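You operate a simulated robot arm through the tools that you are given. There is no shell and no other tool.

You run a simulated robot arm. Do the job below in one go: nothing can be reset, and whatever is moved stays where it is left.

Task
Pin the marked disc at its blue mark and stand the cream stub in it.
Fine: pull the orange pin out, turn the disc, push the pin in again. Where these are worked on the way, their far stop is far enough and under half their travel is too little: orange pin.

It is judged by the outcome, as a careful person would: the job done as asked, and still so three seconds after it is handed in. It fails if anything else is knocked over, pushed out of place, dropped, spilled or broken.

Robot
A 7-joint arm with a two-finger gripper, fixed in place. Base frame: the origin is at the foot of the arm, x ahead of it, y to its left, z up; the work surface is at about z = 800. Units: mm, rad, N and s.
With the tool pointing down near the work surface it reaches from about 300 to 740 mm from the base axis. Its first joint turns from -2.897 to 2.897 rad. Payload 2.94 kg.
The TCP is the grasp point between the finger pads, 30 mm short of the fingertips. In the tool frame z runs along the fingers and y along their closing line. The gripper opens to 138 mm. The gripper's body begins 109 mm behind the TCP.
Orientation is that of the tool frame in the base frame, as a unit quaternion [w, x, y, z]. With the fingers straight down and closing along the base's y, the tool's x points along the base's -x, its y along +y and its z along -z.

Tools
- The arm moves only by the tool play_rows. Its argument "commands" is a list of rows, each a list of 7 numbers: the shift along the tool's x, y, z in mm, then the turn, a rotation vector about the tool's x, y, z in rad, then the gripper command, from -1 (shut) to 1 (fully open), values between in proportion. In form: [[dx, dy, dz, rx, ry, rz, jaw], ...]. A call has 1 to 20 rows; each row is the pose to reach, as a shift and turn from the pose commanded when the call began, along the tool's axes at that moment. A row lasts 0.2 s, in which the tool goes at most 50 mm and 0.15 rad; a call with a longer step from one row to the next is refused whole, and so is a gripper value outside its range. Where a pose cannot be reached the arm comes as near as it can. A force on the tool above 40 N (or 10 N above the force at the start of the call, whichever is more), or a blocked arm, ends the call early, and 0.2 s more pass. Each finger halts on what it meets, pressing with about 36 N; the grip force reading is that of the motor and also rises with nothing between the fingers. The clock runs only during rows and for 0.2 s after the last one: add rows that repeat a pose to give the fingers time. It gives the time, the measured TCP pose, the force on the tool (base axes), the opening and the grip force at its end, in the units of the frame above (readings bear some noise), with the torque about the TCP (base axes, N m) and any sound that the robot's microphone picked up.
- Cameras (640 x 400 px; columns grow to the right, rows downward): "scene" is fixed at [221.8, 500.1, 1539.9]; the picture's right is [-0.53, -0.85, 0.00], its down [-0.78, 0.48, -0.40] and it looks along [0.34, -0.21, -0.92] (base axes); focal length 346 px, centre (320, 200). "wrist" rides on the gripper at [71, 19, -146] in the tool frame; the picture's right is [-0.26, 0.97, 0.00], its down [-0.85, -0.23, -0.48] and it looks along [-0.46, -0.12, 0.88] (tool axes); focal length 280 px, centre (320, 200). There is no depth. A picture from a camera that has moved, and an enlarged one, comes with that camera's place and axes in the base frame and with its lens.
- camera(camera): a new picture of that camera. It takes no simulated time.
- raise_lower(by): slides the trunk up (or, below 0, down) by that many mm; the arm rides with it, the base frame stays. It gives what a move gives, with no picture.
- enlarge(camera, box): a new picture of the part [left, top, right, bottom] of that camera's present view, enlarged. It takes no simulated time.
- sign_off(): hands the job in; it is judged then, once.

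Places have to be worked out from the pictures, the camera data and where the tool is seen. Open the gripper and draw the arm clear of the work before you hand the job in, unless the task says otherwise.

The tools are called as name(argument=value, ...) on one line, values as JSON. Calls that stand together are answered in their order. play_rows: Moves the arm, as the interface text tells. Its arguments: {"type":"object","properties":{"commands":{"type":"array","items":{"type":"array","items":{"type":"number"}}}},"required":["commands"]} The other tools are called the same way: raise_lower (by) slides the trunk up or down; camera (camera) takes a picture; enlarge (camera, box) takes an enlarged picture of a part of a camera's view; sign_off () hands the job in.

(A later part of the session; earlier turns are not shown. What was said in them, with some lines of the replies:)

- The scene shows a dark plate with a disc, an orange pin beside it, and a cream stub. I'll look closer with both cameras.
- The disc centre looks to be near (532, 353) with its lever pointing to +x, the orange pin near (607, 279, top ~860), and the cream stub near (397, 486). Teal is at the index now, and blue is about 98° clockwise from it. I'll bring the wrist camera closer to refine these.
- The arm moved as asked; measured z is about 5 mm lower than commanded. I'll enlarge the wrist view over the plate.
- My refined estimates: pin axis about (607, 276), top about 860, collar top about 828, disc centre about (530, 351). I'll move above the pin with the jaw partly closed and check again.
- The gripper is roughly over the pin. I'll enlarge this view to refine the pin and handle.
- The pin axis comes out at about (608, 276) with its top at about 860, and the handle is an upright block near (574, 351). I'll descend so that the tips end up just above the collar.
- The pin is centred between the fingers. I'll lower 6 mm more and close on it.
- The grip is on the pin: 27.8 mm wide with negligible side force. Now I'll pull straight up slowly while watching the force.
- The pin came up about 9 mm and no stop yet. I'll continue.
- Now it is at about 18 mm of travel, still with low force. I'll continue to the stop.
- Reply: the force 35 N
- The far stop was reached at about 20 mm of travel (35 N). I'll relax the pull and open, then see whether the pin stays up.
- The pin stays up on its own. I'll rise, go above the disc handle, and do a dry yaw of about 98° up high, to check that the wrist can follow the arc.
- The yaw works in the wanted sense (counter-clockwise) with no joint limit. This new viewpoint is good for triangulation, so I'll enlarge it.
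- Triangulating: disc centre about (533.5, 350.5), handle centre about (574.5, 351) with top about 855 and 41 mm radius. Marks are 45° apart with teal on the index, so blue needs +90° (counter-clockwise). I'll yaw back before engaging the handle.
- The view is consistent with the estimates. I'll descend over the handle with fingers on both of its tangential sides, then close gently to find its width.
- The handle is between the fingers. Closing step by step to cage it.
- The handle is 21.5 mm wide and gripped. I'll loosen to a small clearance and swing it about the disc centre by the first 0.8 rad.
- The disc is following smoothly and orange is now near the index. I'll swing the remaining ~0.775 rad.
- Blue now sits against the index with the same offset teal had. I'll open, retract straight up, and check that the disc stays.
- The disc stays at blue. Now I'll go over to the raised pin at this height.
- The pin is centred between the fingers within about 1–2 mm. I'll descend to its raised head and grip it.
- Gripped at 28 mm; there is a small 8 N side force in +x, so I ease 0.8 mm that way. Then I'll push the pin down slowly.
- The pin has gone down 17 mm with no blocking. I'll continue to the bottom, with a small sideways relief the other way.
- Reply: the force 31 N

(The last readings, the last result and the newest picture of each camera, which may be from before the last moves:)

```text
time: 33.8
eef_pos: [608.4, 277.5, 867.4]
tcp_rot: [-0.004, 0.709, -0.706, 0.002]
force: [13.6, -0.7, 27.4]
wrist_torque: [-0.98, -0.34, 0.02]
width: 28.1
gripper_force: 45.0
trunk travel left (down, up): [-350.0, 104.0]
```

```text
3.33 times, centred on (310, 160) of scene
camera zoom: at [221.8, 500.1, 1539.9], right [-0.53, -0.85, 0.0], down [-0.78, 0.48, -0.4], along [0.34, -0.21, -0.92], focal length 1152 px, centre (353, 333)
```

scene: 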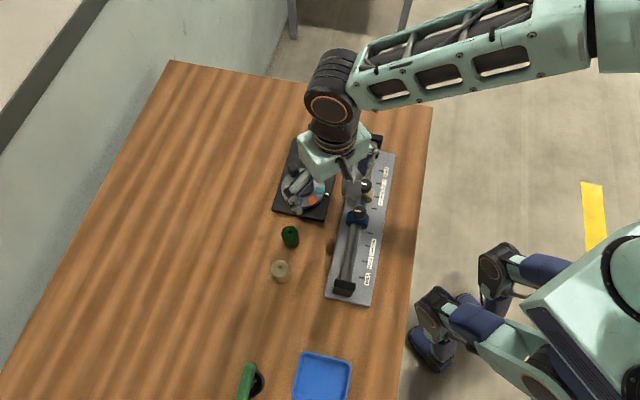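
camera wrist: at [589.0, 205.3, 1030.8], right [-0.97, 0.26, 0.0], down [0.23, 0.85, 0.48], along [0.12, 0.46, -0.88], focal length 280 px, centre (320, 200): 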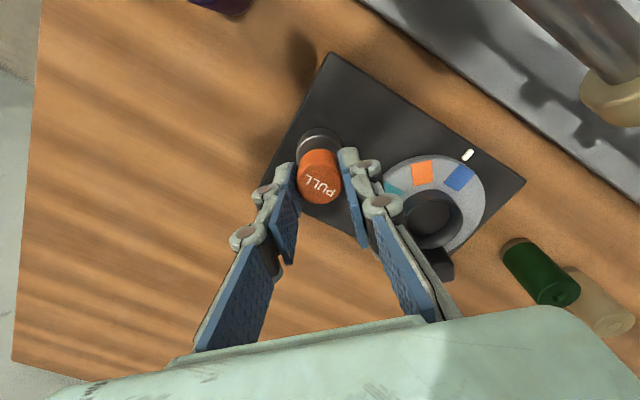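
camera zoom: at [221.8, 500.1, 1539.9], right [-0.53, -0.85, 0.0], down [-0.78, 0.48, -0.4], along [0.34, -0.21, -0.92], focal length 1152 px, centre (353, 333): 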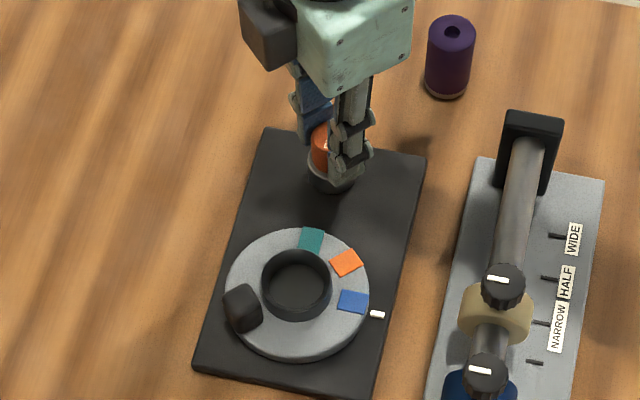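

It met a stop at about 867 with 27 N; I can't tell yet if it is seated or a couple of mm short. I'll relax, release and look.

play_rows(commands=[[0, 0, -4, 0, 0, 0, -1], [0, 0, -5, 0, 0, 0, -0.8], [0, 0, -5, 0, 0, 0, -0.4], [0, 0, -5, 0, 0, 0, -0.1], [0, 0, -30, 0, 0, 0, -0.1], [0, 0, -60, 0, 0, 0, -0.1], [0, 0, -85, 0, 0, 0, -0.1], [0, 0, -85, 0, 0, 0, -0.1]])

enlarge(camera="wrist", box=[280, 90, 380, 190])

enlarge(camera="scene", box=[250, 100, 400, 230])

```text
time: 35.6
eef_pos: [606.3, 276.9, 947.0]
tcp_rot: [0.0, 0.709, -0.706, 0.001]
force: [0.1, 0.0, 0.7]
wrist_torque: [0.01, 0.02, -0.01]
width: 62.3
gripper_force: 0.1
trunk travel left (down, up): [-350.0, 104.0]
```

```text
4.00 times, centred on (330, 140) of wrist
camera zoom: at [587.5, 204.5, 1093.4], right [-0.97, 0.26, 0.0], down [0.23, 0.85, 0.48], along [0.12, 0.46, -0.88], focal length 1122 px, centre (280, 440)
```

zoom: 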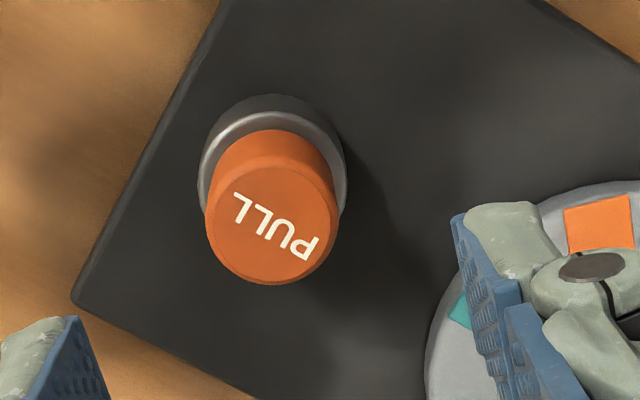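

```text
3.08 times, centred on (325, 165) of scene
camera zoom: at [221.8, 500.1, 1539.9], right [-0.53, -0.85, 0.0], down [-0.78, 0.48, -0.4], along [0.34, -0.21, -0.92], focal length 1063 px, centre (305, 308)
```

zoom: 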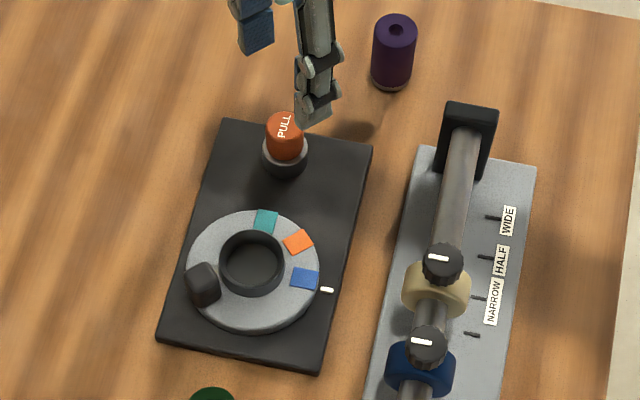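

In the scene the pin head looks back at its original height. I'll compare at the same zoom as the earlier pre-pull picture.

enlarge(camera="scene", box=[270, 90, 370, 190])

enlarge(camera="scene", box=[295, 130, 325, 160])

```text
4.00 times, centred on (320, 140) of scene
camera zoom: at [221.8, 500.1, 1539.9], right [-0.53, -0.85, 0.0], down [-0.78, 0.48, -0.4], along [0.34, -0.21, -0.92], focal length 1382 px, centre (320, 440)
```

zoom: 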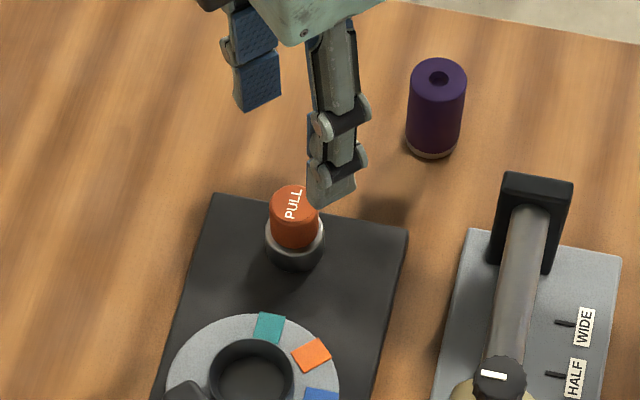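

```text
13.33 times, centred on (310, 145) of scene
camera zoom: at [221.8, 500.1, 1539.9], right [-0.53, -0.85, 0.0], down [-0.78, 0.48, -0.4], along [0.34, -0.21, -0.92], focal length 4606 px, centre (453, 933)
```

zoom: 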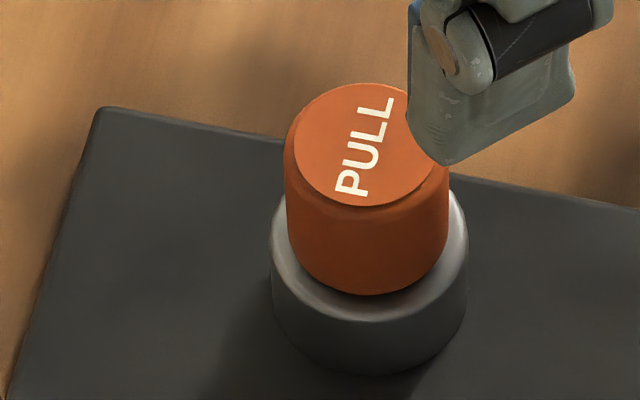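

By eye it is close to its original height, but the travel readings suggest it may be 2–3 mm short. I'll close the fingers and press on the head from above, to find its height and seat it.

play_rows(commands=[[0, -1.5, 0, 0, 0, 0, -0.5], [0, -1.5, 0, 0, 0, 0, -1], [0, -1.5, 20, 0, 0, 0, -1], [0, -1.5, 40, 0, 0, 0, -1], [0, -1.5, 48, 0, 0, 0, -1], [0, -1.5, 50, 0, 0, 0, -1], [0, -1.5, 51, 0, 0, 0, -1], [0, -1.5, 52, 0, 0, 0, -1], [0, -1.5, 53, 0, 0, 0, -1], [0, -1.5, 54, 0, 0, 0, -1], [0, -1.5, 55, 0, 0, 0, -1], [0, -1.5, 55, 0, 0, 0, -1]])

camera(camera="wrist")

```text
time: 38.2
eef_pos: [608.8, 277.3, 893.6]
tcp_rot: [-0.001, 0.709, -0.705, 0.0]
force: [-0.3, 0.6, 0.6]
wrist_torque: [-0.02, 0.0, 0.02]
width: 0.0
gripper_force: 28.0
trunk travel left (down, up): [-350.0, 104.0]
```

```text
taken
camera wrist: at [589.4, 205.4, 1038.3], right [-0.97, 0.26, 0.0], down [0.23, 0.85, 0.48], along [0.12, 0.46, -0.88], focal length 280 px, centre (320, 200)
```

wrist: 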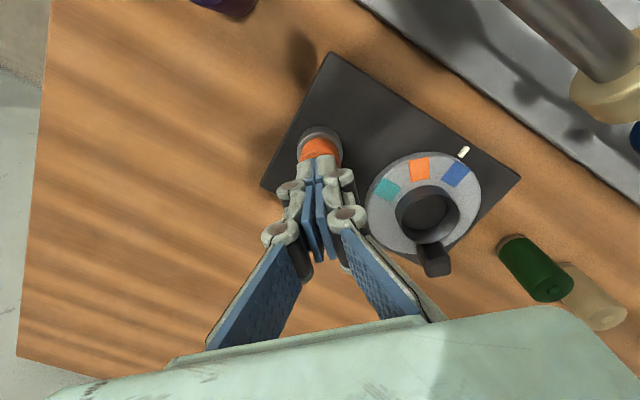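

The closed tips are right above the pin head with no contact yet. I'll press on down slowly.

play_rows(commands=[[0, 0, 1, 0, 0, 0, -1], [0, 0, 2, 0, 0, 0, -1], [0, 0, 3, 0, 0, 0, -1], [0, 0, 4, 0, 0, 0, -1], [0, 0, 5, 0, 0, 0, -1], [0, 0, 6, 0, 0, 0, -1], [0, 0, 7, 0, 0, 0, -1], [0, 0, 8, 0, 0, 0, -1], [0, 0, 9, 0, 0, 0, -1], [0, 0, 10, 0, 0, 0, -1]])

camera(camera="wrist")

```text
time: 40.4
eef_pos: [607.8, 276.9, 886.2]
tcp_rot: [-0.003, 0.709, -0.705, 0.002]
force: [-3.6, -3.4, 21.1]
wrist_torque: [-0.14, 0.07, -0.01]
width: 6.1
gripper_force: 28.0
trunk travel left (down, up): [-350.0, 104.0]
```

```text
taken
camera wrist: at [587.9, 204.8, 1031.5], right [-0.97, 0.26, 0.0], down [0.22, 0.85, 0.48], along [0.13, 0.46, -0.88], focal length 280 px, centre (320, 200)
```

wrist: 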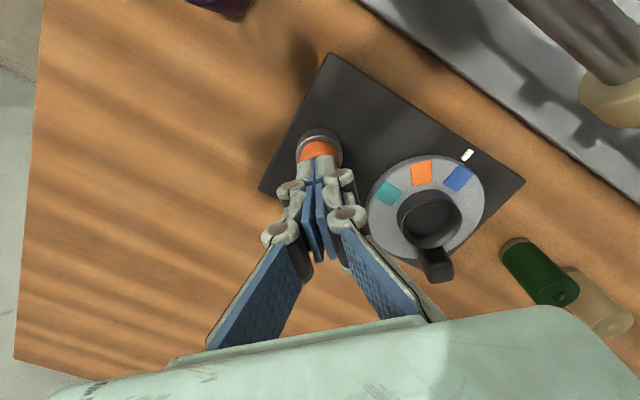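

There is a hard stop with the tips at about 856. To judge whether that is fully seated, I'll return to the same viewpoint as before the pull (yaw 0, z 951) and compare pixels.

play_rows(commands=[[0, 0, -20, 0, 0, 0, -1], [0, 0, -40, 0, 0, 0, -0.6], [0, 0, -65, 0, 0, 0, -0.1], [0, 0, -65, 0, 0, 0.14, -0.1], [0, 0, -65, 0, 0, 0.28, -0.1], [0, 0, -65, 0, 0, 0.42, -0.1], [0, 0, -65, 0, 0, 0.56, -0.1], [0, 0, -65, 0, 0, 0.7, -0.1], [0, 0, -65, 0, 0, 0.84, -0.1], [0, 0, -65, 0, 0, 0.98, -0.1], [0, 0, -65, 0, 0, 1.12, -0.1], [0, 0, -65, 0, 0, 1.26, -0.1], [0, 0, -65, 0, 0, 1.4, -0.1], [0, 0, -65, 0, 0, 1.54, -0.1], [0, 0, -65, 0, 0, 1.575, -0.1], [0, 0, -65, 0, 0, 1.575, -0.1], [0, 0, -65, 0, 0, 1.575, -0.1]])

enlarge(camera="wrist", box=[280, 90, 380, 190])

enlarge(camera="scene", box=[250, 120, 370, 300])

```text
time: 44.0
eef_pos: [608.3, 277.2, 947.0]
tcp_rot: [0.001, 0.0, 1.0, 0.0]
force: [0.1, 0.2, -0.1]
wrist_torque: [0.0, 0.02, 0.02]
width: 61.9
gripper_force: 0.1
trunk travel left (down, up): [-350.0, 104.0]
```

```text
4.00 times, centred on (330, 140) of wrist
camera zoom: at [537.3, 295.5, 1092.6], right [0.26, 0.97, 0.0], down [0.85, -0.23, 0.48], along [0.46, -0.12, -0.88], focal length 1122 px, centre (280, 440)
```

zoom: 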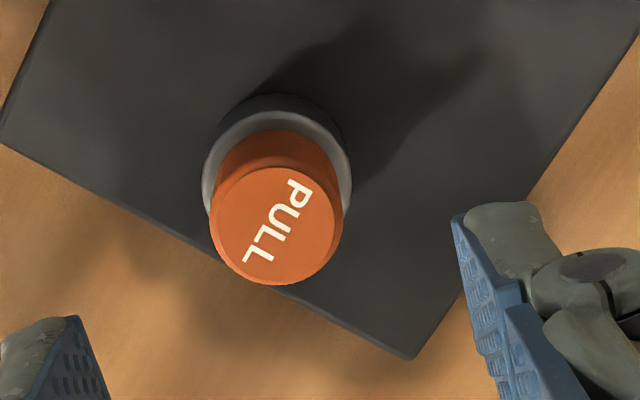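

```text
2.22 times, centred on (310, 210) of scene
camera zoom: at [221.8, 500.1, 1539.9], right [-0.53, -0.85, 0.0], down [-0.78, 0.48, -0.4], along [0.34, -0.21, -0.92], focal length 768 px, centre (342, 178)
```

zoom: 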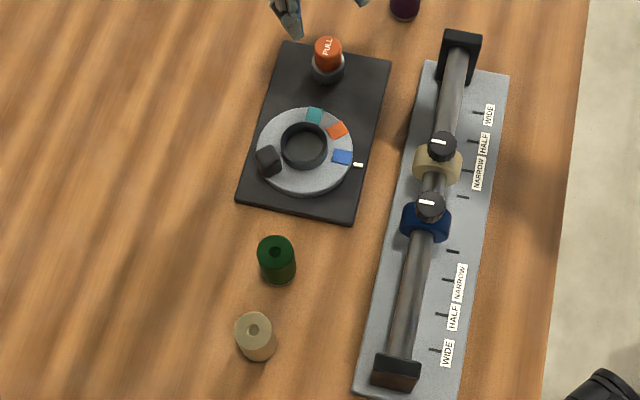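

Comparing with the pre-pull image at the same viewpoint, the pin head sits the same relative to its collar, so it is fully seated with blue at the index. Next is the cream stub, near (400, 483): I'll travel high above it while yawing to 90°, so the fingers close along x, clear of the green stub and the handle.

play_rows(commands=[[19, 19, 0, 0, 0, -0.14, -0.1], [38, 38, 0, 0, 0, -0.28, 0.0], [57, 57, 0, 0, 0, -0.42, 0.0], [76, 75, 0, 0, 0, -0.56, 0.0], [95, 94, 0, 0, 0, -0.7, 0.0], [114, 113, 0, 0, 0, -0.84, 0.0], [133, 132, 0, 0, 0, -0.98, 0.0], [152, 150, 0, 0, 0, -1.12, 0.0], [171, 169, 0, 0, 0, -1.26, 0.0], [190, 188, 0, 0, 0, -1.4, 0.0], [208, 206, 0, 0, 0, -1.5, 0.0], [208, 206, 0, 0, 0, -1.571, 0.0], [208, 206, 0, 0, 0, -1.571, 0.0]])

camera(camera="wrist")

enlarge(camera="scene", box=[230, 130, 370, 300])

```text
time: 46.8
eef_pos: [399.8, 482.2, 946.9]
tcp_rot: [0.0, 0.708, -0.707, -0.001]
force: [1.1, 0.4, 0.1]
wrist_torque: [0.0, 0.0, 0.02]
width: 69.1
gripper_force: 0.0
trunk travel left (down, up): [-350.0, 104.0]
```

```text
taken
camera wrist: at [381.1, 410.7, 1093.3], right [-0.97, 0.26, 0.0], down [0.23, 0.85, 0.48], along [0.12, 0.46, -0.88], focal length 280 px, centre (320, 200)
```

wrist: 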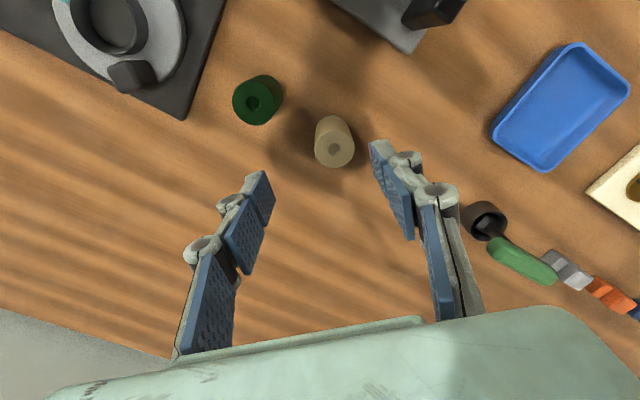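

```text
2.35 times, centred on (300, 215) of scene
camera zoom: at [221.8, 500.1, 1539.9], right [-0.53, -0.85, 0.0], down [-0.78, 0.48, -0.4], along [0.34, -0.21, -0.92], focal length 813 px, centre (367, 165)
```

zoom: 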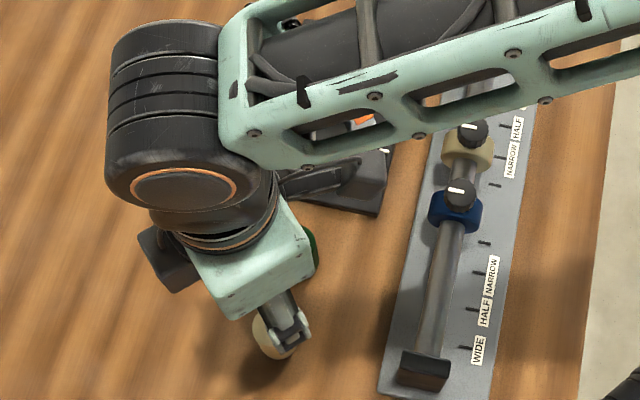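

The stub is between the fingers but a bit towards −x from centre. I'll zoom on it.

enlarge(camera="wrist", box=[290, 90, 380, 180])

enlarge(camera="wrist", box=[50, 0, 290, 150])

```text
4.44 times, centred on (335, 135) of wrist
camera zoom: at [381.1, 410.7, 1093.3], right [-0.97, 0.26, 0.0], down [0.23, 0.85, 0.48], along [0.12, 0.46, -0.88], focal length 1246 px, centre (253, 489)
```

zoom: 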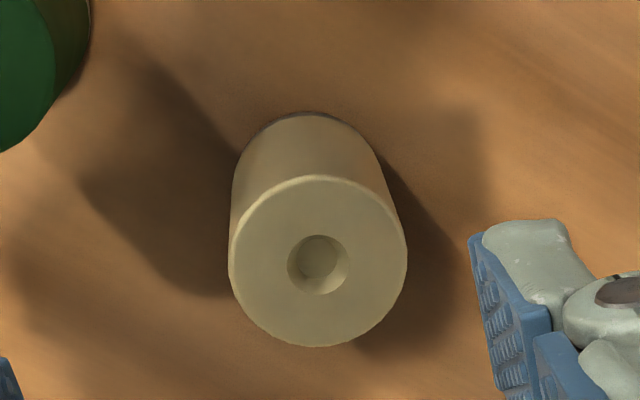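

```text
2.67 times, centred on (170, 75) of wrist
camera zoom: at [381.1, 410.7, 1093.3], right [-0.97, 0.26, 0.0], down [0.23, 0.85, 0.48], along [0.12, 0.46, -0.88], focal length 748 px, centre (720, 533)
```

zoom: 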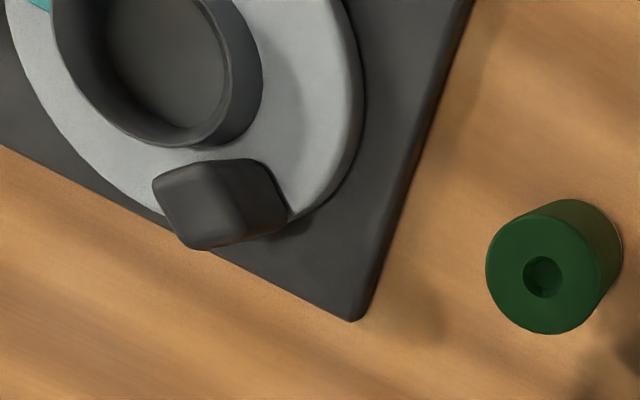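

The stub is about 36 mm across with its top near 849, centred near (388.6, 490.2). I'll shift over it and come down partway to check again.

play_rows(commands=[[-4, 5.5, 0, 0, 0, 0, 0.0], [-8, 11, 0, 0, 0, 0, 0.0], [-8, 11, 20, 0, 0, 0, 0.0], [-8, 11, 35, 0, 0, 0, 0.0], [-8, 11, 35, 0, 0, 0, 0.0], [-8, 11, 35, 0, 0, 0, 0.0]])

camera(camera="wrist")

enlarge(camera="wrist", box=[270, 100, 370, 200])

```text
time: 48.2
eef_pos: [389.3, 490.7, 911.6]
tcp_rot: [0.0, 0.708, -0.707, 0.0]
force: [-0.4, 0.0, 0.4]
wrist_torque: [-0.01, 0.0, -0.01]
width: 69.2
gripper_force: 0.0
trunk travel left (down, up): [-350.0, 104.0]
```

```text
taken
camera wrist: at [369.6, 418.9, 1057.4], right [-0.97, 0.26, 0.0], down [0.23, 0.85, 0.48], along [0.12, 0.46, -0.88], focal length 280 px, centre (320, 200)
```

wrist: 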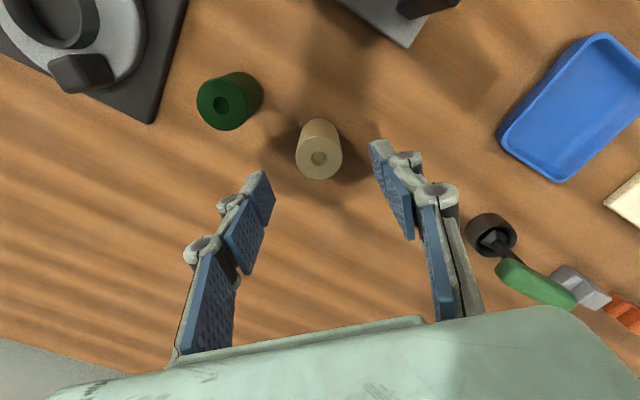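

```text
4.00 times, centred on (320, 150) of wrist
camera zoom: at [369.6, 418.9, 1057.4], right [-0.97, 0.26, 0.0], down [0.23, 0.85, 0.48], along [0.12, 0.46, -0.88], focal length 1122 px, centre (320, 400)
```

zoom: 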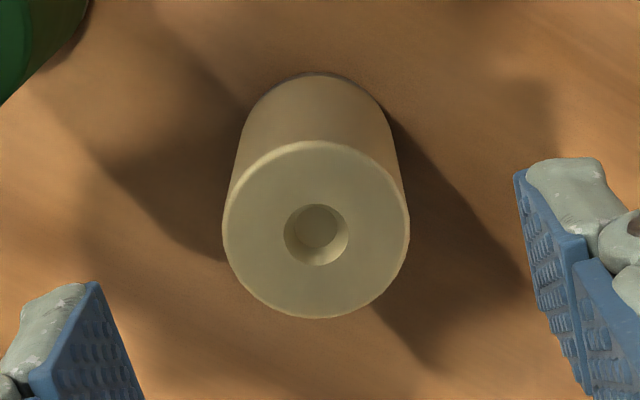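

It is aligned within about 1 mm. I'll descend so the tips overlap the upper ~16 mm of the stub (TCP ~863), then close.

play_rows(commands=[[-0.8, -0.5, 15, 0, 0, 0, 0.0], [-0.8, -0.5, 30, 0, 0, 0, 0.0], [-0.8, -0.5, 42, 0, 0, 0, 0.0], [-0.8, -0.5, 48, 0, 0, 0, 0.0], [-0.8, -0.5, 48, 0, 0, 0, -0.3], [-0.8, -0.5, 48, 0, 0, 0, -0.5], [-0.8, -0.5, 48, 0, 0, 0, -1], [-0.8, -0.5, 48, 0, 0, 0, -1], [-0.8, -0.5, 48, 0, 0, 0, -1]])

camera(camera="wrist")

```text
time: 50.2
eef_pos: [390.0, 492.3, 863.6]
tcp_rot: [0.0, 0.707, -0.707, 0.0]
force: [-1.2, 0.2, -0.9]
wrist_torque: [0.03, 0.02, 0.04]
width: 33.3
gripper_force: 35.4
trunk travel left (down, up): [-350.0, 104.0]
```

```text
taken
camera wrist: at [370.4, 420.0, 1009.8], right [-0.97, 0.26, 0.0], down [0.23, 0.85, 0.48], along [0.12, 0.46, -0.88], focal length 280 px, centre (320, 200)
```

wrist: 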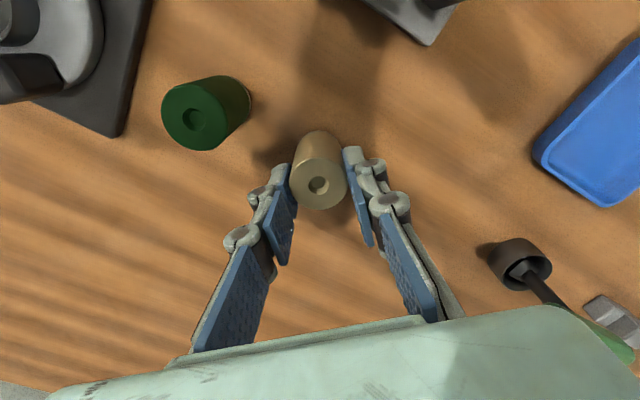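

Closed at 33.3 mm, a bit less than the ~36 mm I measured by eye. I'll check the seating of the fingers on the stub before lifting.

enlarge(camera="wrist", box=[250, 110, 390, 230])

enlarge(camera="scene", box=[240, 210, 340, 310])

```text
3.33 times, centred on (320, 170) of wrist
camera zoom: at [370.4, 420.0, 1009.8], right [-0.97, 0.26, 0.0], down [0.23, 0.85, 0.48], along [0.12, 0.46, -0.88], focal length 935 px, centre (320, 300)
```

zoom: 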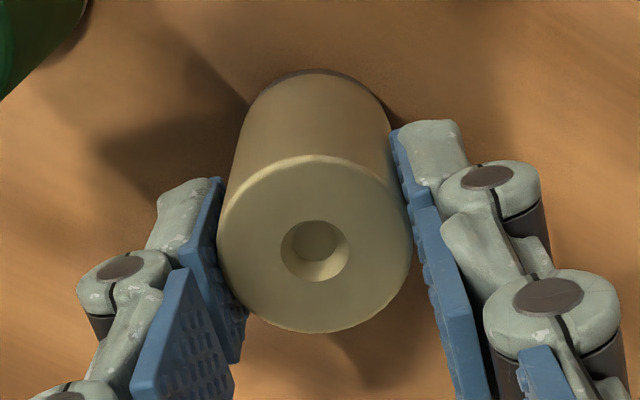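

```text
4.00 times, centred on (290, 260) of scene
camera zoom: at [221.8, 500.1, 1539.9], right [-0.53, -0.85, 0.0], down [-0.78, 0.48, -0.4], along [0.34, -0.21, -0.92], focal length 1382 px, centre (440, -40)
```

zoom: 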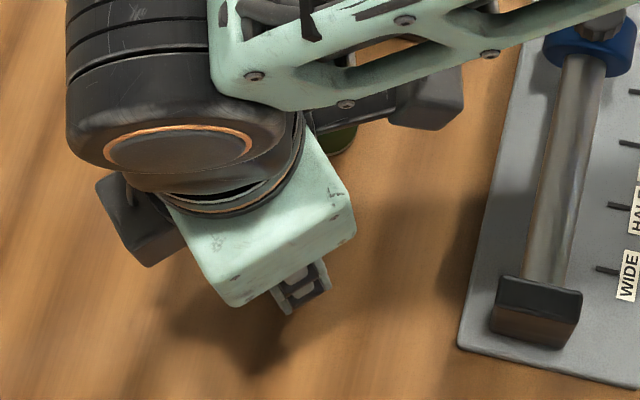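

The fingers hold it squarely, and comparing base and top rays suggests the stub is taller (about 58 mm) and sits about 3 mm toward −y from the TCP in the hand. I'll lift it straight up and check that the hold is firm.

play_rows(commands=[[0, 0, -5, 0, 0, 0, -1], [0, 0, -20, 0, 0, 0, -1], [0, 0, -45, 0, 0, 0, -1], [0, 0, -70, 0, 0, 0, -1], [0, 0, -90, 0, 0, 0, -1], [0, 0, -90, 0, 0, 0, -1]])

camera(camera="wrist")

camera(camera="scene")

```text
time: 51.6
eef_pos: [388.0, 490.6, 953.0]
tcp_rot: [0.0, -0.707, 0.707, -0.001]
force: [0.3, 0.6, -3.7]
wrist_torque: [0.02, 0.04, 0.02]
width: 33.2
gripper_force: 36.2
trunk travel left (down, up): [-350.0, 104.0]
```

```text
taken
camera wrist: at [369.6, 419.5, 1099.0], right [-0.97, 0.26, 0.0], down [0.23, 0.85, 0.48], along [0.12, 0.46, -0.88], focal length 280 px, centre (320, 200)
```

wrist: 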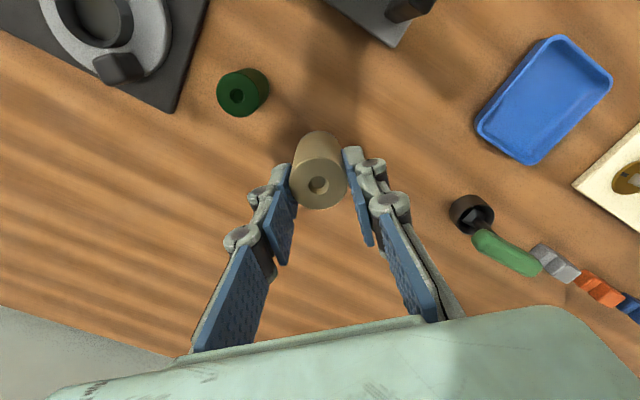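

```text
taken
```

scene: 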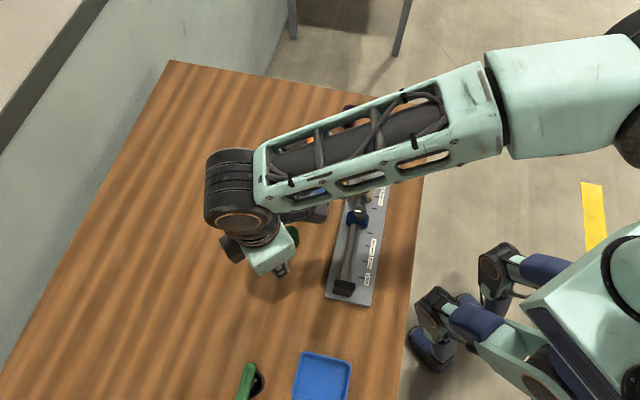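

The stub is held firmly (33.2 mm, about 3.7 N weight). I'll carry it over the socket at this height.

play_rows(commands=[[20, -20, 0, 0, 0, 0, -1], [45, -46, 0, 0, 0, 0, -1], [70, -72, 0, 0, 0, 0, -1], [95, -98, 0, 0, 0, 0, -1], [118, -122, 0, 0, 0, 0, -1], [132, -137, 0, 0, 0, 0, -1], [138, -144, 0, 0, 0, 0, -1], [138, -144, 0, 0, 0, 0, -1], [138, -144, 0, 0, 0, 0, -1]])

camera(camera="wrist")

enlarge(camera="scene", box=[250, 120, 370, 220])

```text
time: 53.6
eef_pos: [533.4, 353.9, 954.0]
tcp_rot: [0.0, 0.708, -0.707, 0.0]
force: [0.5, 0.7, -3.5]
wrist_torque: [0.0, -0.02, -0.01]
width: 33.6
gripper_force: 36.1
trunk travel left (down, up): [-350.0, 104.0]
```

```text
taken
camera wrist: at [514.2, 282.7, 1099.3], right [-0.97, 0.26, 0.0], down [0.23, 0.85, 0.48], along [0.12, 0.46, -0.88], focal length 280 px, centre (320, 200)
```

wrist: 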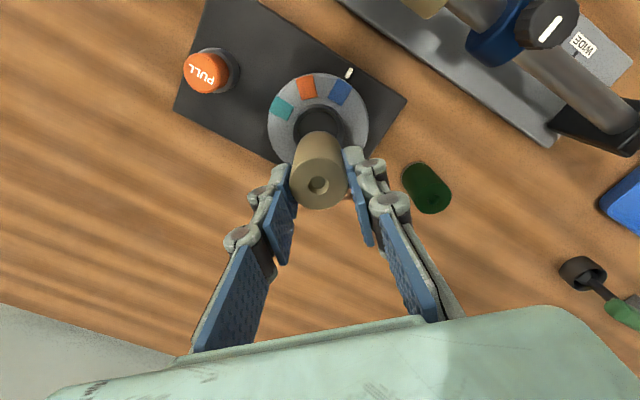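

```text
4.00 times, centred on (310, 170) of scene
camera zoom: at [221.8, 500.1, 1539.9], right [-0.53, -0.85, 0.0], down [-0.78, 0.48, -0.4], along [0.34, -0.21, -0.92], focal length 1382 px, centre (360, 320)
```

zoom: 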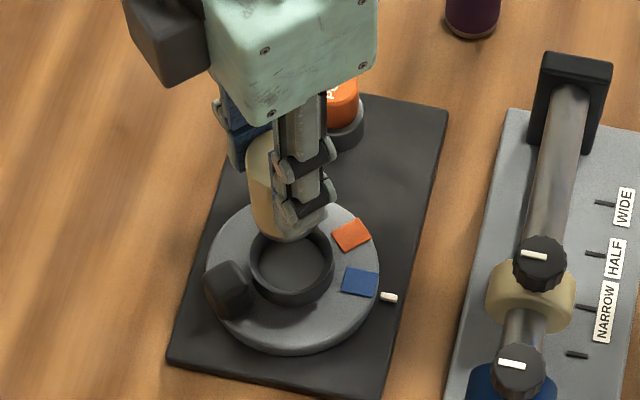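

The stub hangs above the socket. I'll lower it until its bottom is about 5 mm above the ring and check centring.

play_rows(commands=[[0, 0, 15, 0, 0, 0, -1], [0, 0, 30, 0, 0, 0, -1], [0, 0, 40, 0, 0, 0, -1], [0, 0, 44, 0, 0, 0, -1], [0, 0, 44, 0, 0, 0, -1], [0, 0, 44, 0, 0, 0, -1]])

enlarge(camera="wrist", box=[240, 80, 400, 220])

enlarge(camera="scene", box=[280, 150, 340, 210])

```text
time: 55.0
eef_pos: [532.7, 353.2, 909.5]
tcp_rot: [0.0, 0.708, -0.706, -0.001]
force: [-0.1, 1.2, -3.3]
wrist_torque: [0.03, -0.02, 0.01]
width: 33.4
gripper_force: 35.9
trunk travel left (down, up): [-350.0, 104.0]
```

```text
2.86 times, centred on (320, 150) of wrist
camera zoom: at [514.0, 282.2, 1056.2], right [-0.97, 0.26, 0.0], down [0.23, 0.85, 0.48], along [0.12, 0.46, -0.88], focal length 801 px, centre (320, 343)
```

zoom: 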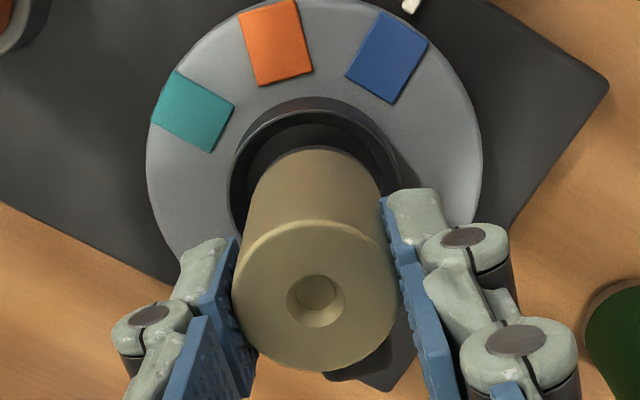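

```text
6.67 times, centred on (310, 180) of scene
camera zoom: at [221.8, 500.1, 1539.9], right [-0.53, -0.85, 0.0], down [-0.78, 0.48, -0.4], along [0.34, -0.21, -0.92], focal length 2303 px, centre (387, 333)
```

zoom: 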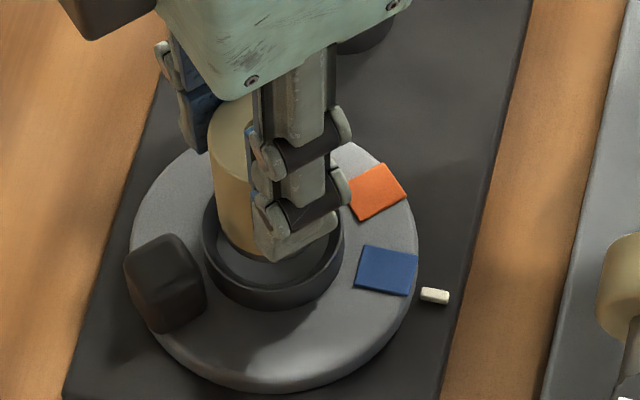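

Sideways (x) it looks centred; along y I need a closer look at the ring's near edge versus the stub's bottom edge.

enlarge(camera="wrist", box=[290, 100, 350, 150])

enlarge(camera="wrist", box=[280, 80, 380, 180])

enlarge(camera="scene", box=[290, 160, 325, 195])

```text
8.00 times, centred on (320, 125) of wrist
camera zoom: at [514.0, 282.2, 1056.2], right [-0.97, 0.26, 0.0], down [0.23, 0.85, 0.48], along [0.12, 0.46, -0.88], focal length 2243 px, centre (320, 800)
```

zoom: 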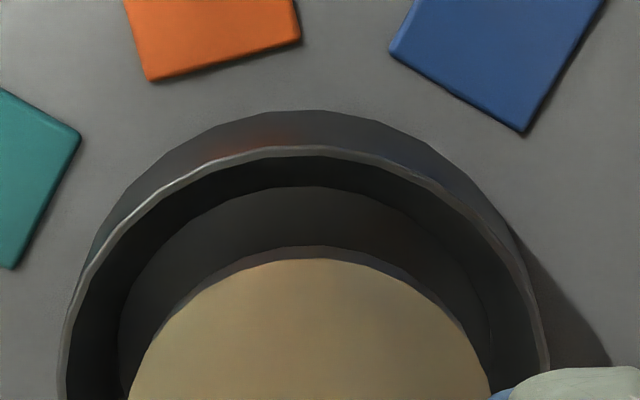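

```text
4.00 times, centred on (330, 130) of wrist
camera zoom: at [514.0, 282.2, 1056.2], right [-0.97, 0.26, 0.0], down [0.23, 0.85, 0.48], along [0.12, 0.46, -0.88], focal length 1122 px, centre (280, 480)
```

zoom: 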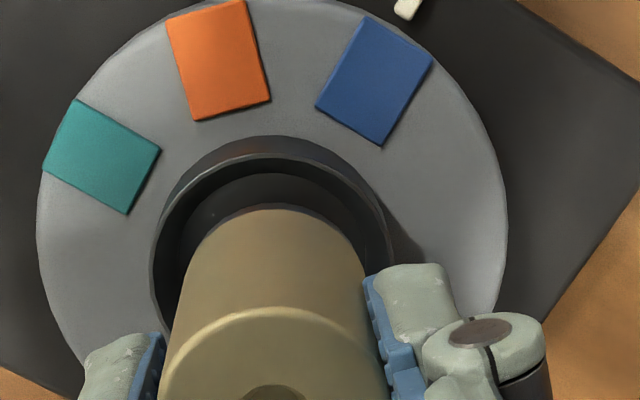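

```text
11.43 times, centred on (308, 178) of scene
camera zoom: at [221.8, 500.1, 1539.9], right [-0.53, -0.85, 0.0], down [-0.78, 0.48, -0.4], along [0.34, -0.21, -0.92], focal length 3948 px, centre (463, 457)
```

zoom: 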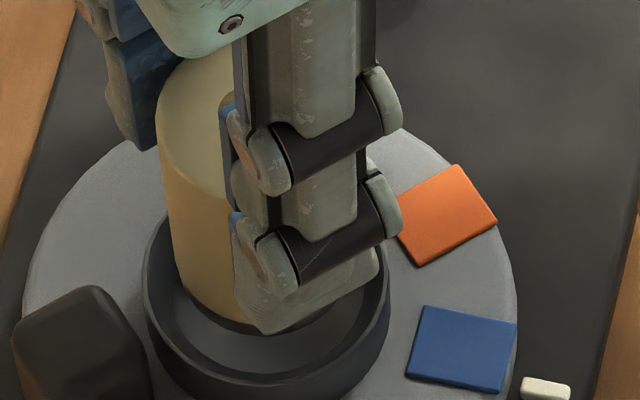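

By ray comparison the stub bottom centre is within about 1 mm of the socket centre at (533.4, 350.7). I'll trim by half a millimetre and lower slowly, watching the force.

play_rows(commands=[[0.4, -0.4, 1, 0, 0, 0, -1], [0.4, -0.4, 2.5, 0, 0, 0, -1], [0.4, -0.4, 4, 0, 0, 0, -1], [0.4, -0.4, 5.5, 0, 0, 0, -1], [0.4, -0.4, 7, 0, 0, 0, -1], [0.4, -0.4, 8.5, 0, 0, 0, -1], [0.4, -0.4, 10, 0, 0, 0, -1], [0.4, -0.4, 11, 0, 0, 0, -1], [0.4, -0.4, 12, 0, 0, 0, -1]])

enlarge(camera="wrist", box=[280, 80, 380, 180])

enlarge(camera="scene", box=[290, 160, 325, 195])

```text
time: 57.0
eef_pos: [533.5, 352.3, 898.1]
tcp_rot: [-0.001, 0.708, -0.706, 0.0]
force: [-0.5, 0.6, -3.3]
wrist_torque: [-0.01, 0.0, -0.01]
width: 33.2
gripper_force: 36.1
trunk travel left (down, up): [-350.0, 104.0]
```

```text
4.00 times, centred on (330, 130) of wrist
camera zoom: at [514.7, 281.7, 1043.9], right [-0.97, 0.26, 0.0], down [0.23, 0.85, 0.48], along [0.12, 0.46, -0.88], focal length 1122 px, centre (280, 480)
```

zoom: 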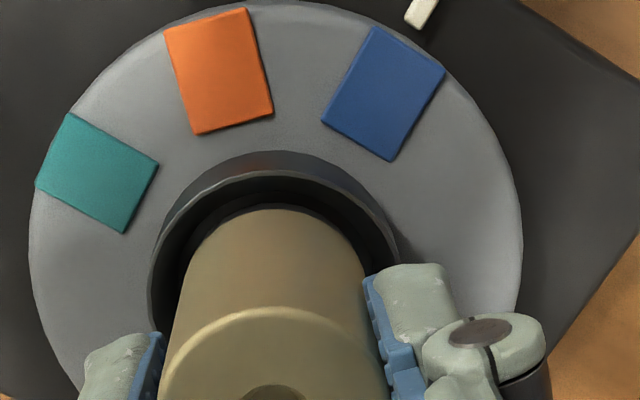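

```text
11.43 times, centred on (308, 178) of scene
camera zoom: at [221.8, 500.1, 1539.9], right [-0.53, -0.85, 0.0], down [-0.78, 0.48, -0.4], along [0.34, -0.21, -0.92], focal length 3948 px, centre (463, 457)
```

zoom: 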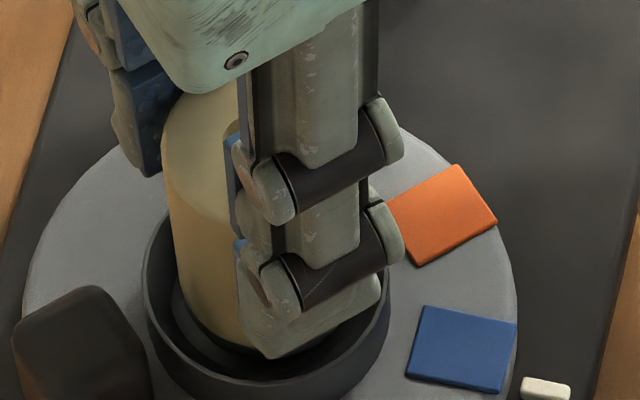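

No contact yet, and the bottom is now inside the ring. I'll continue down slowly.

play_rows(commands=[[0, 0, 1, 0, 0, 0, -1], [0, 0, 2, 0, 0, 0, -1], [0, 0, 3, 0, 0, 0, -1], [0, 0, 4, 0, 0, 0, -1], [0, 0, 5, 0, 0, 0, -1], [0, 0, 6, 0, 0, 0, -1], [0, 0, 7, 0, 0, 0, -1], [0, 0, 8, 0, 0, 0, -1], [0, 0, 8, 0, 0, 0, -1]])

enlarge(camera="wrist", box=[280, 80, 380, 180])

enlarge(camera="scene", box=[290, 160, 325, 195])

```text
time: 59.0
eef_pos: [534.1, 353.3, 889.7]
tcp_rot: [0.0, 0.707, -0.707, 0.0]
force: [0.0, -0.2, -3.9]
wrist_torque: [-0.03, 0.03, 0.01]
width: 33.3
gripper_force: 36.3
trunk travel left (down, up): [-350.0, 104.0]
```

```text
4.00 times, centred on (330, 130) of wrist
camera zoom: at [514.8, 282.0, 1035.8], right [-0.97, 0.26, 0.0], down [0.23, 0.85, 0.48], along [0.12, 0.46, -0.88], focal length 1122 px, centre (280, 480)
```

zoom: 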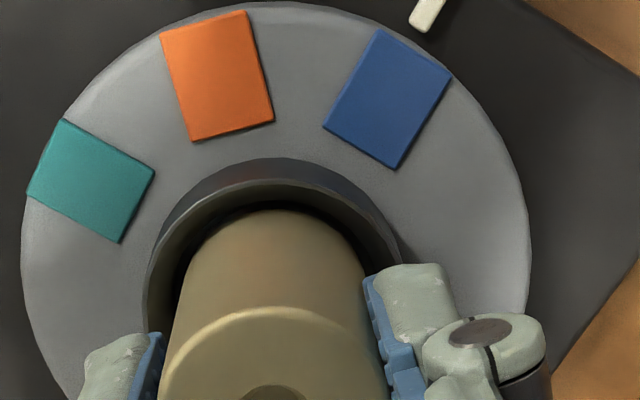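

```text
11.43 times, centred on (308, 178) of scene
camera zoom: at [221.8, 500.1, 1539.9], right [-0.53, -0.85, 0.0], down [-0.78, 0.48, -0.4], along [0.34, -0.21, -0.92], focal length 3948 px, centre (463, 457)
```

zoom: 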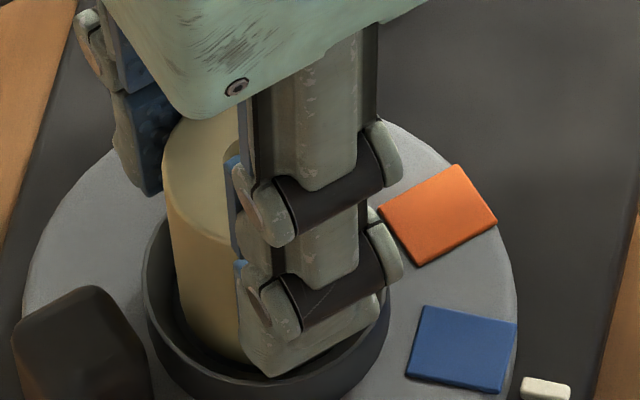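

Still free with no lateral force; the bottom is about 826. I'll continue to the floor.

play_rows(commands=[[0, 0, 1, 0, 0, 0, -1], [0, 0, 2, 0, 0, 0, -1], [0, 0, 3, 0, 0, 0, -1], [0, 0, 4, 0, 0, 0, -1], [0, 0, 5, 0, 0, 0, -1], [0, 0, 6, 0, 0, 0, -1], [0, 0, 6, 0, 0, 0, -1]])

```text
time: 60.6
eef_pos: [534.3, 352.6, 886.6]
tcp_rot: [-0.003, 0.707, -0.707, 0.0]
force: [1.2, 2.8, 27.8]
wrist_torque: [0.05, 0.14, 0.03]
width: 33.6
gripper_force: 36.5
trunk travel left (down, up): [-350.0, 104.0]
```

Firm vertical contact with the bottom at about 823 and little side force, so this should be the socket floor. I'll relieve the press and look.

play_rows(commands=[[0, 0, -1.5, 0, 0, 0, -1], [0, 0, -3, 0, 0, 0, -1], [0, 0, -3, 0, 0, 0, -1]])

enlarge(camera="wrist", box=[260, 80, 380, 200])

enlarge(camera="scene", box=[285, 155, 335, 205])

```text
time: 61.4
eef_pos: [532.5, 352.6, 887.8]
tcp_rot: [0.0, 0.708, -0.706, 0.001]
force: [4.0, 5.3, 12.9]
wrist_torque: [0.43, -0.3, -0.05]
width: 33.1
gripper_force: 36.4
trunk travel left (down, up): [-350.0, 104.0]
```

```text
3.33 times, centred on (320, 140) of wrist
camera zoom: at [514.1, 281.3, 1033.1], right [-0.97, 0.26, 0.0], down [0.23, 0.85, 0.48], along [0.12, 0.46, -0.88], focal length 935 px, centre (320, 400)
```

zoom: 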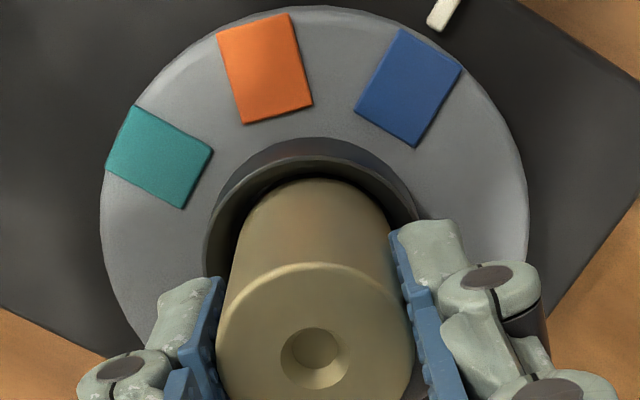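

```text
8.00 times, centred on (310, 180) of scene
camera zoom: at [221.8, 500.1, 1539.9], right [-0.53, -0.85, 0.0], down [-0.78, 0.48, -0.4], along [0.34, -0.21, -0.92], focal length 2764 px, centre (400, 360)
```

zoom: 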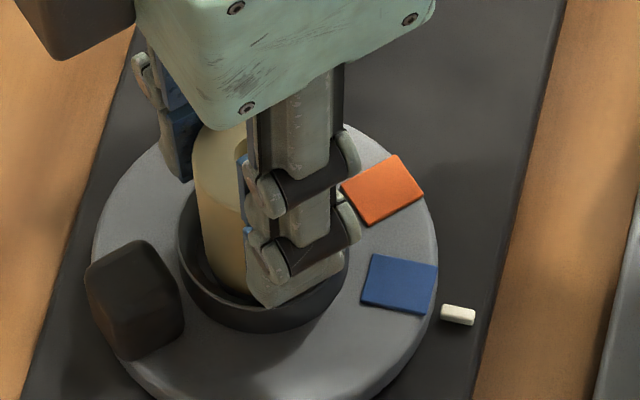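

The stub looks centred in the socket and rests on its floor. I'll relieve the rest of the press, open in steps, and withdraw straight up.

play_rows(commands=[[0, 0, -1.2, 0, 0, 0, -1], [0, 0, -1.2, 0, 0, 0, -0.5], [0, 0, -1.2, 0, 0, 0, -0.4], [0, 0, -1.2, 0, 0, 0, -0.2], [0, 0, -1.2, 0, 0, 0, -0.1], [0, 0, -1.2, 0, 0, 0, -0.1]])

enlarge(camera="wrist", box=[240, 80, 400, 220])

enlarge(camera="scene", box=[285, 155, 335, 205])

```text
time: 62.8
eef_pos: [534.0, 354.5, 887.5]
tcp_rot: [0.001, 0.708, -0.707, 0.0]
force: [-0.7, 0.0, 0.1]
wrist_torque: [0.0, 0.02, -0.01]
width: 62.2
gripper_force: 0.1
trunk travel left (down, up): [-350.0, 104.0]
```

```text
2.86 times, centred on (320, 150) of wrist
camera zoom: at [514.8, 281.9, 1034.1], right [-0.97, 0.26, 0.0], down [0.23, 0.85, 0.48], along [0.12, 0.46, -0.88], focal length 801 px, centre (320, 343)
```

zoom: 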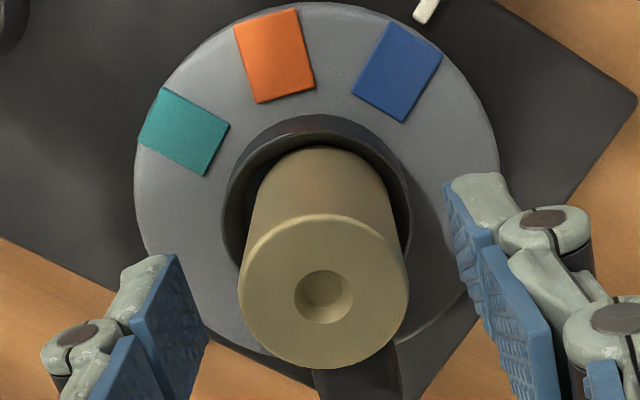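

```text
8.00 times, centred on (310, 180) of scene
camera zoom: at [221.8, 500.1, 1539.9], right [-0.53, -0.85, 0.0], down [-0.78, 0.48, -0.4], along [0.34, -0.21, -0.92], focal length 2764 px, centre (400, 360)
```

zoom: 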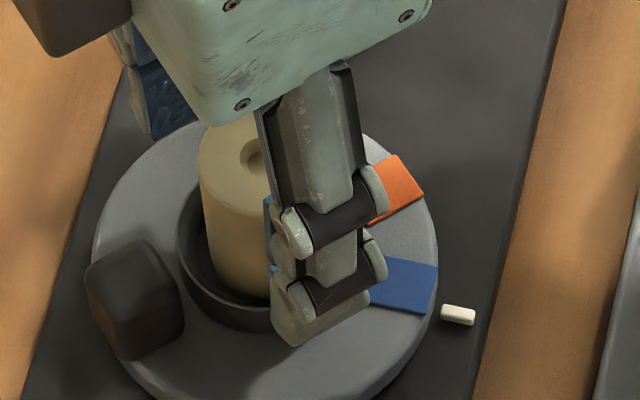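

The stub stands free in the socket. I'll retract straight up and then draw the arm back so I can inspect everything.

play_rows(commands=[[0, 0, -15, 0, 0, 0, -0.1], [0, 0, -45, 0, 0, 0, -0.1], [0, 0, -85, 0, 0, 0, 0], [0, 0, -120, 0, 0, 0, 0.2], [0, 30, -140, 0, 0, 0, 0.2], [0, 70, -150, 0, 0, 0, 0.2], [0, 110, -150, 0, 0, 0, 0.2], [0, 150, -150, 0, 0, 0, 0.2], [0, 150, -150, 0, 0, 0, 0.2]])

camera(camera="scene")

camera(camera="wrist")

enlarge(camera="scene", box=[270, 120, 350, 220])

```text
time: 64.8
eef_pos: [382.6, 353.2, 1037.8]
tcp_rot: [0.001, 0.707, -0.707, 0.0]
force: [-0.8, 0.9, 0.2]
wrist_torque: [-0.01, 0.01, -0.01]
width: 82.8
gripper_force: 0.0
trunk travel left (down, up): [-350.0, 104.0]
```

```text
taken
```

scene: 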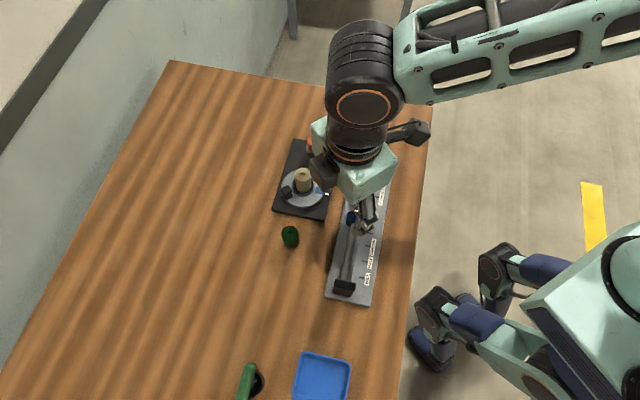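

```text
taken
camera wrist: at [364.2, 281.9, 1183.7], right [-0.97, 0.26, 0.0], down [0.23, 0.85, 0.48], along [0.12, 0.46, -0.88], focal length 280 px, centre (320, 200)
```

wrist: 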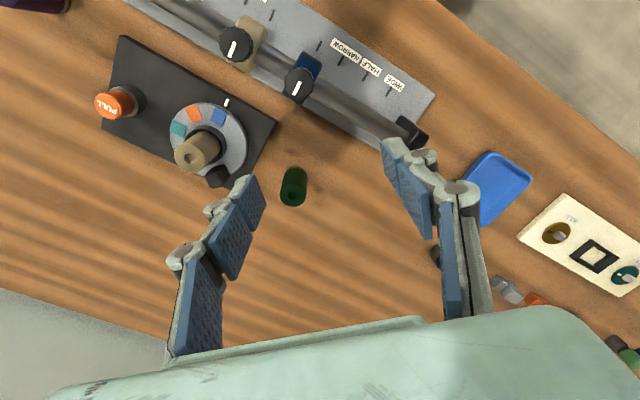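

```text
4.00 times, centred on (310, 170) of scene
camera zoom: at [221.8, 500.1, 1539.9], right [-0.53, -0.85, 0.0], down [-0.78, 0.48, -0.4], along [0.34, -0.21, -0.92], focal length 1382 px, centre (360, 320)
```

zoom: 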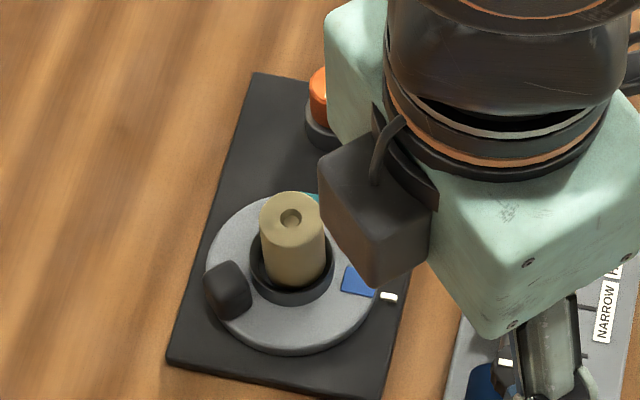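

The stub stands upright in the socket. I'll take a last close look at the mark alignment, the pin, and the neighbours.

enlarge(camera="wrist", box=[80, 30, 290, 210])

play_rows(commands=[[30, 0, -20, 0, 0, 0, 0.5], [70, 0, -20, 0, 0, 0, 0.5], [110, 0, -20, 0, 0, 0, 0.5], [150, 0, -20, 0, 0, 0, 0.5], [190, 0, -20, 0, 0, 0, 0.5], [190, 0, -20, 0, 0, 0, 0.5]])

enlarge(camera="scene", box=[270, 90, 370, 190])

enlarge(camera="scene", box=[250, 100, 400, 300])

```text
2.22 times, centred on (185, 120) of wrist
camera zoom: at [364.2, 281.9, 1183.7], right [-0.97, 0.26, 0.0], down [0.23, 0.85, 0.48], along [0.12, 0.46, -0.88], focal length 623 px, centre (620, 378)
```

zoom: 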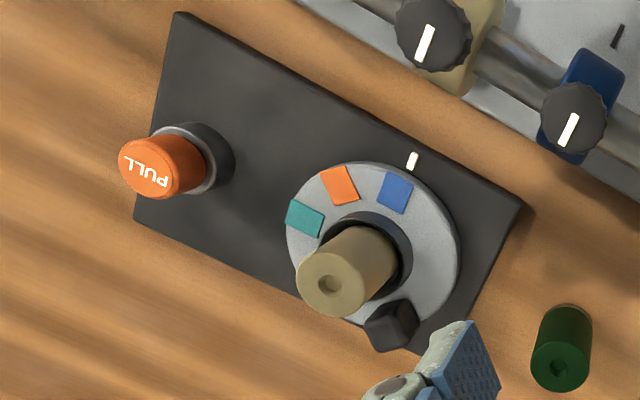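

```text
time: 66.2
eef_pos: [384.8, 162.0, 1059.1]
tcp_rot: [0.0, 0.709, -0.706, 0.001]
force: [-1.1, -0.5, -0.2]
wrist_torque: [0.0, -0.04, -0.01]
width: 103.7
gripper_force: 0.1
trunk travel left (down, up): [-350.0, 104.0]
```

```text
4.00 times, centred on (320, 140) of scene
camera zoom: at [221.8, 500.1, 1539.9], right [-0.53, -0.85, 0.0], down [-0.78, 0.48, -0.4], along [0.34, -0.21, -0.92], focal length 1382 px, centre (320, 440)
```

zoom: 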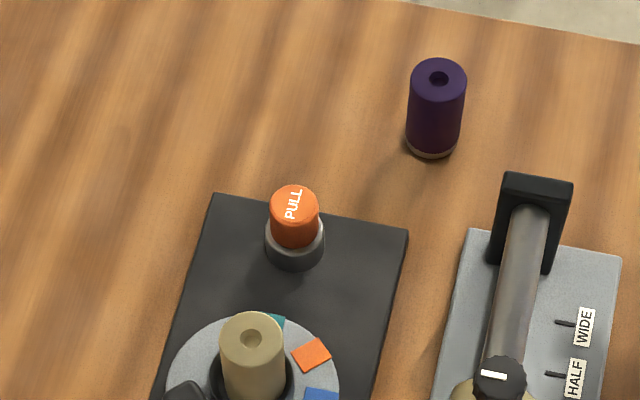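

```text
2.00 times, centred on (325, 200) of scene
camera zoom: at [221.8, 500.1, 1539.9], right [-0.53, -0.85, 0.0], down [-0.78, 0.48, -0.4], along [0.34, -0.21, -0.92], focal length 691 px, centre (310, 200)
```

zoom: 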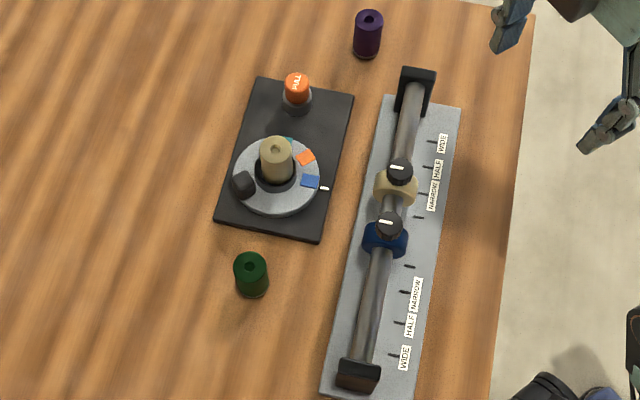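

Blue is against the index, the pin head is at its original height in the picture, the cream stub stands upright in the socket, and nothing else has moved. The gripper is open and clear, so I'm handing in.

sign_off()

```text
The job is handed in.
```

I turned the marked disc to its blue mark, pushed the orange pin back in, and stood the cream stub upright in the disc's socket. The job is handed in.

- **Pin:** I pulled it up to its far stop, about 20 mm. After the turn I pushed it down until it stopped hard, and its head matches its original height in the pictures to within about 1.5 mm. I did not nudge the disc afterwards to confirm it is locked.
- **Disc:** I turned it a quarter turn, so blue sits against the index where teal was before.
- **Stub:** I lowered it until it met the socket floor, then let go. It stood upright in the last pictures.
- **Surroundings:** Nothing else appears to have moved in the last pictures. The gripper is open and the arm is drawn clear.
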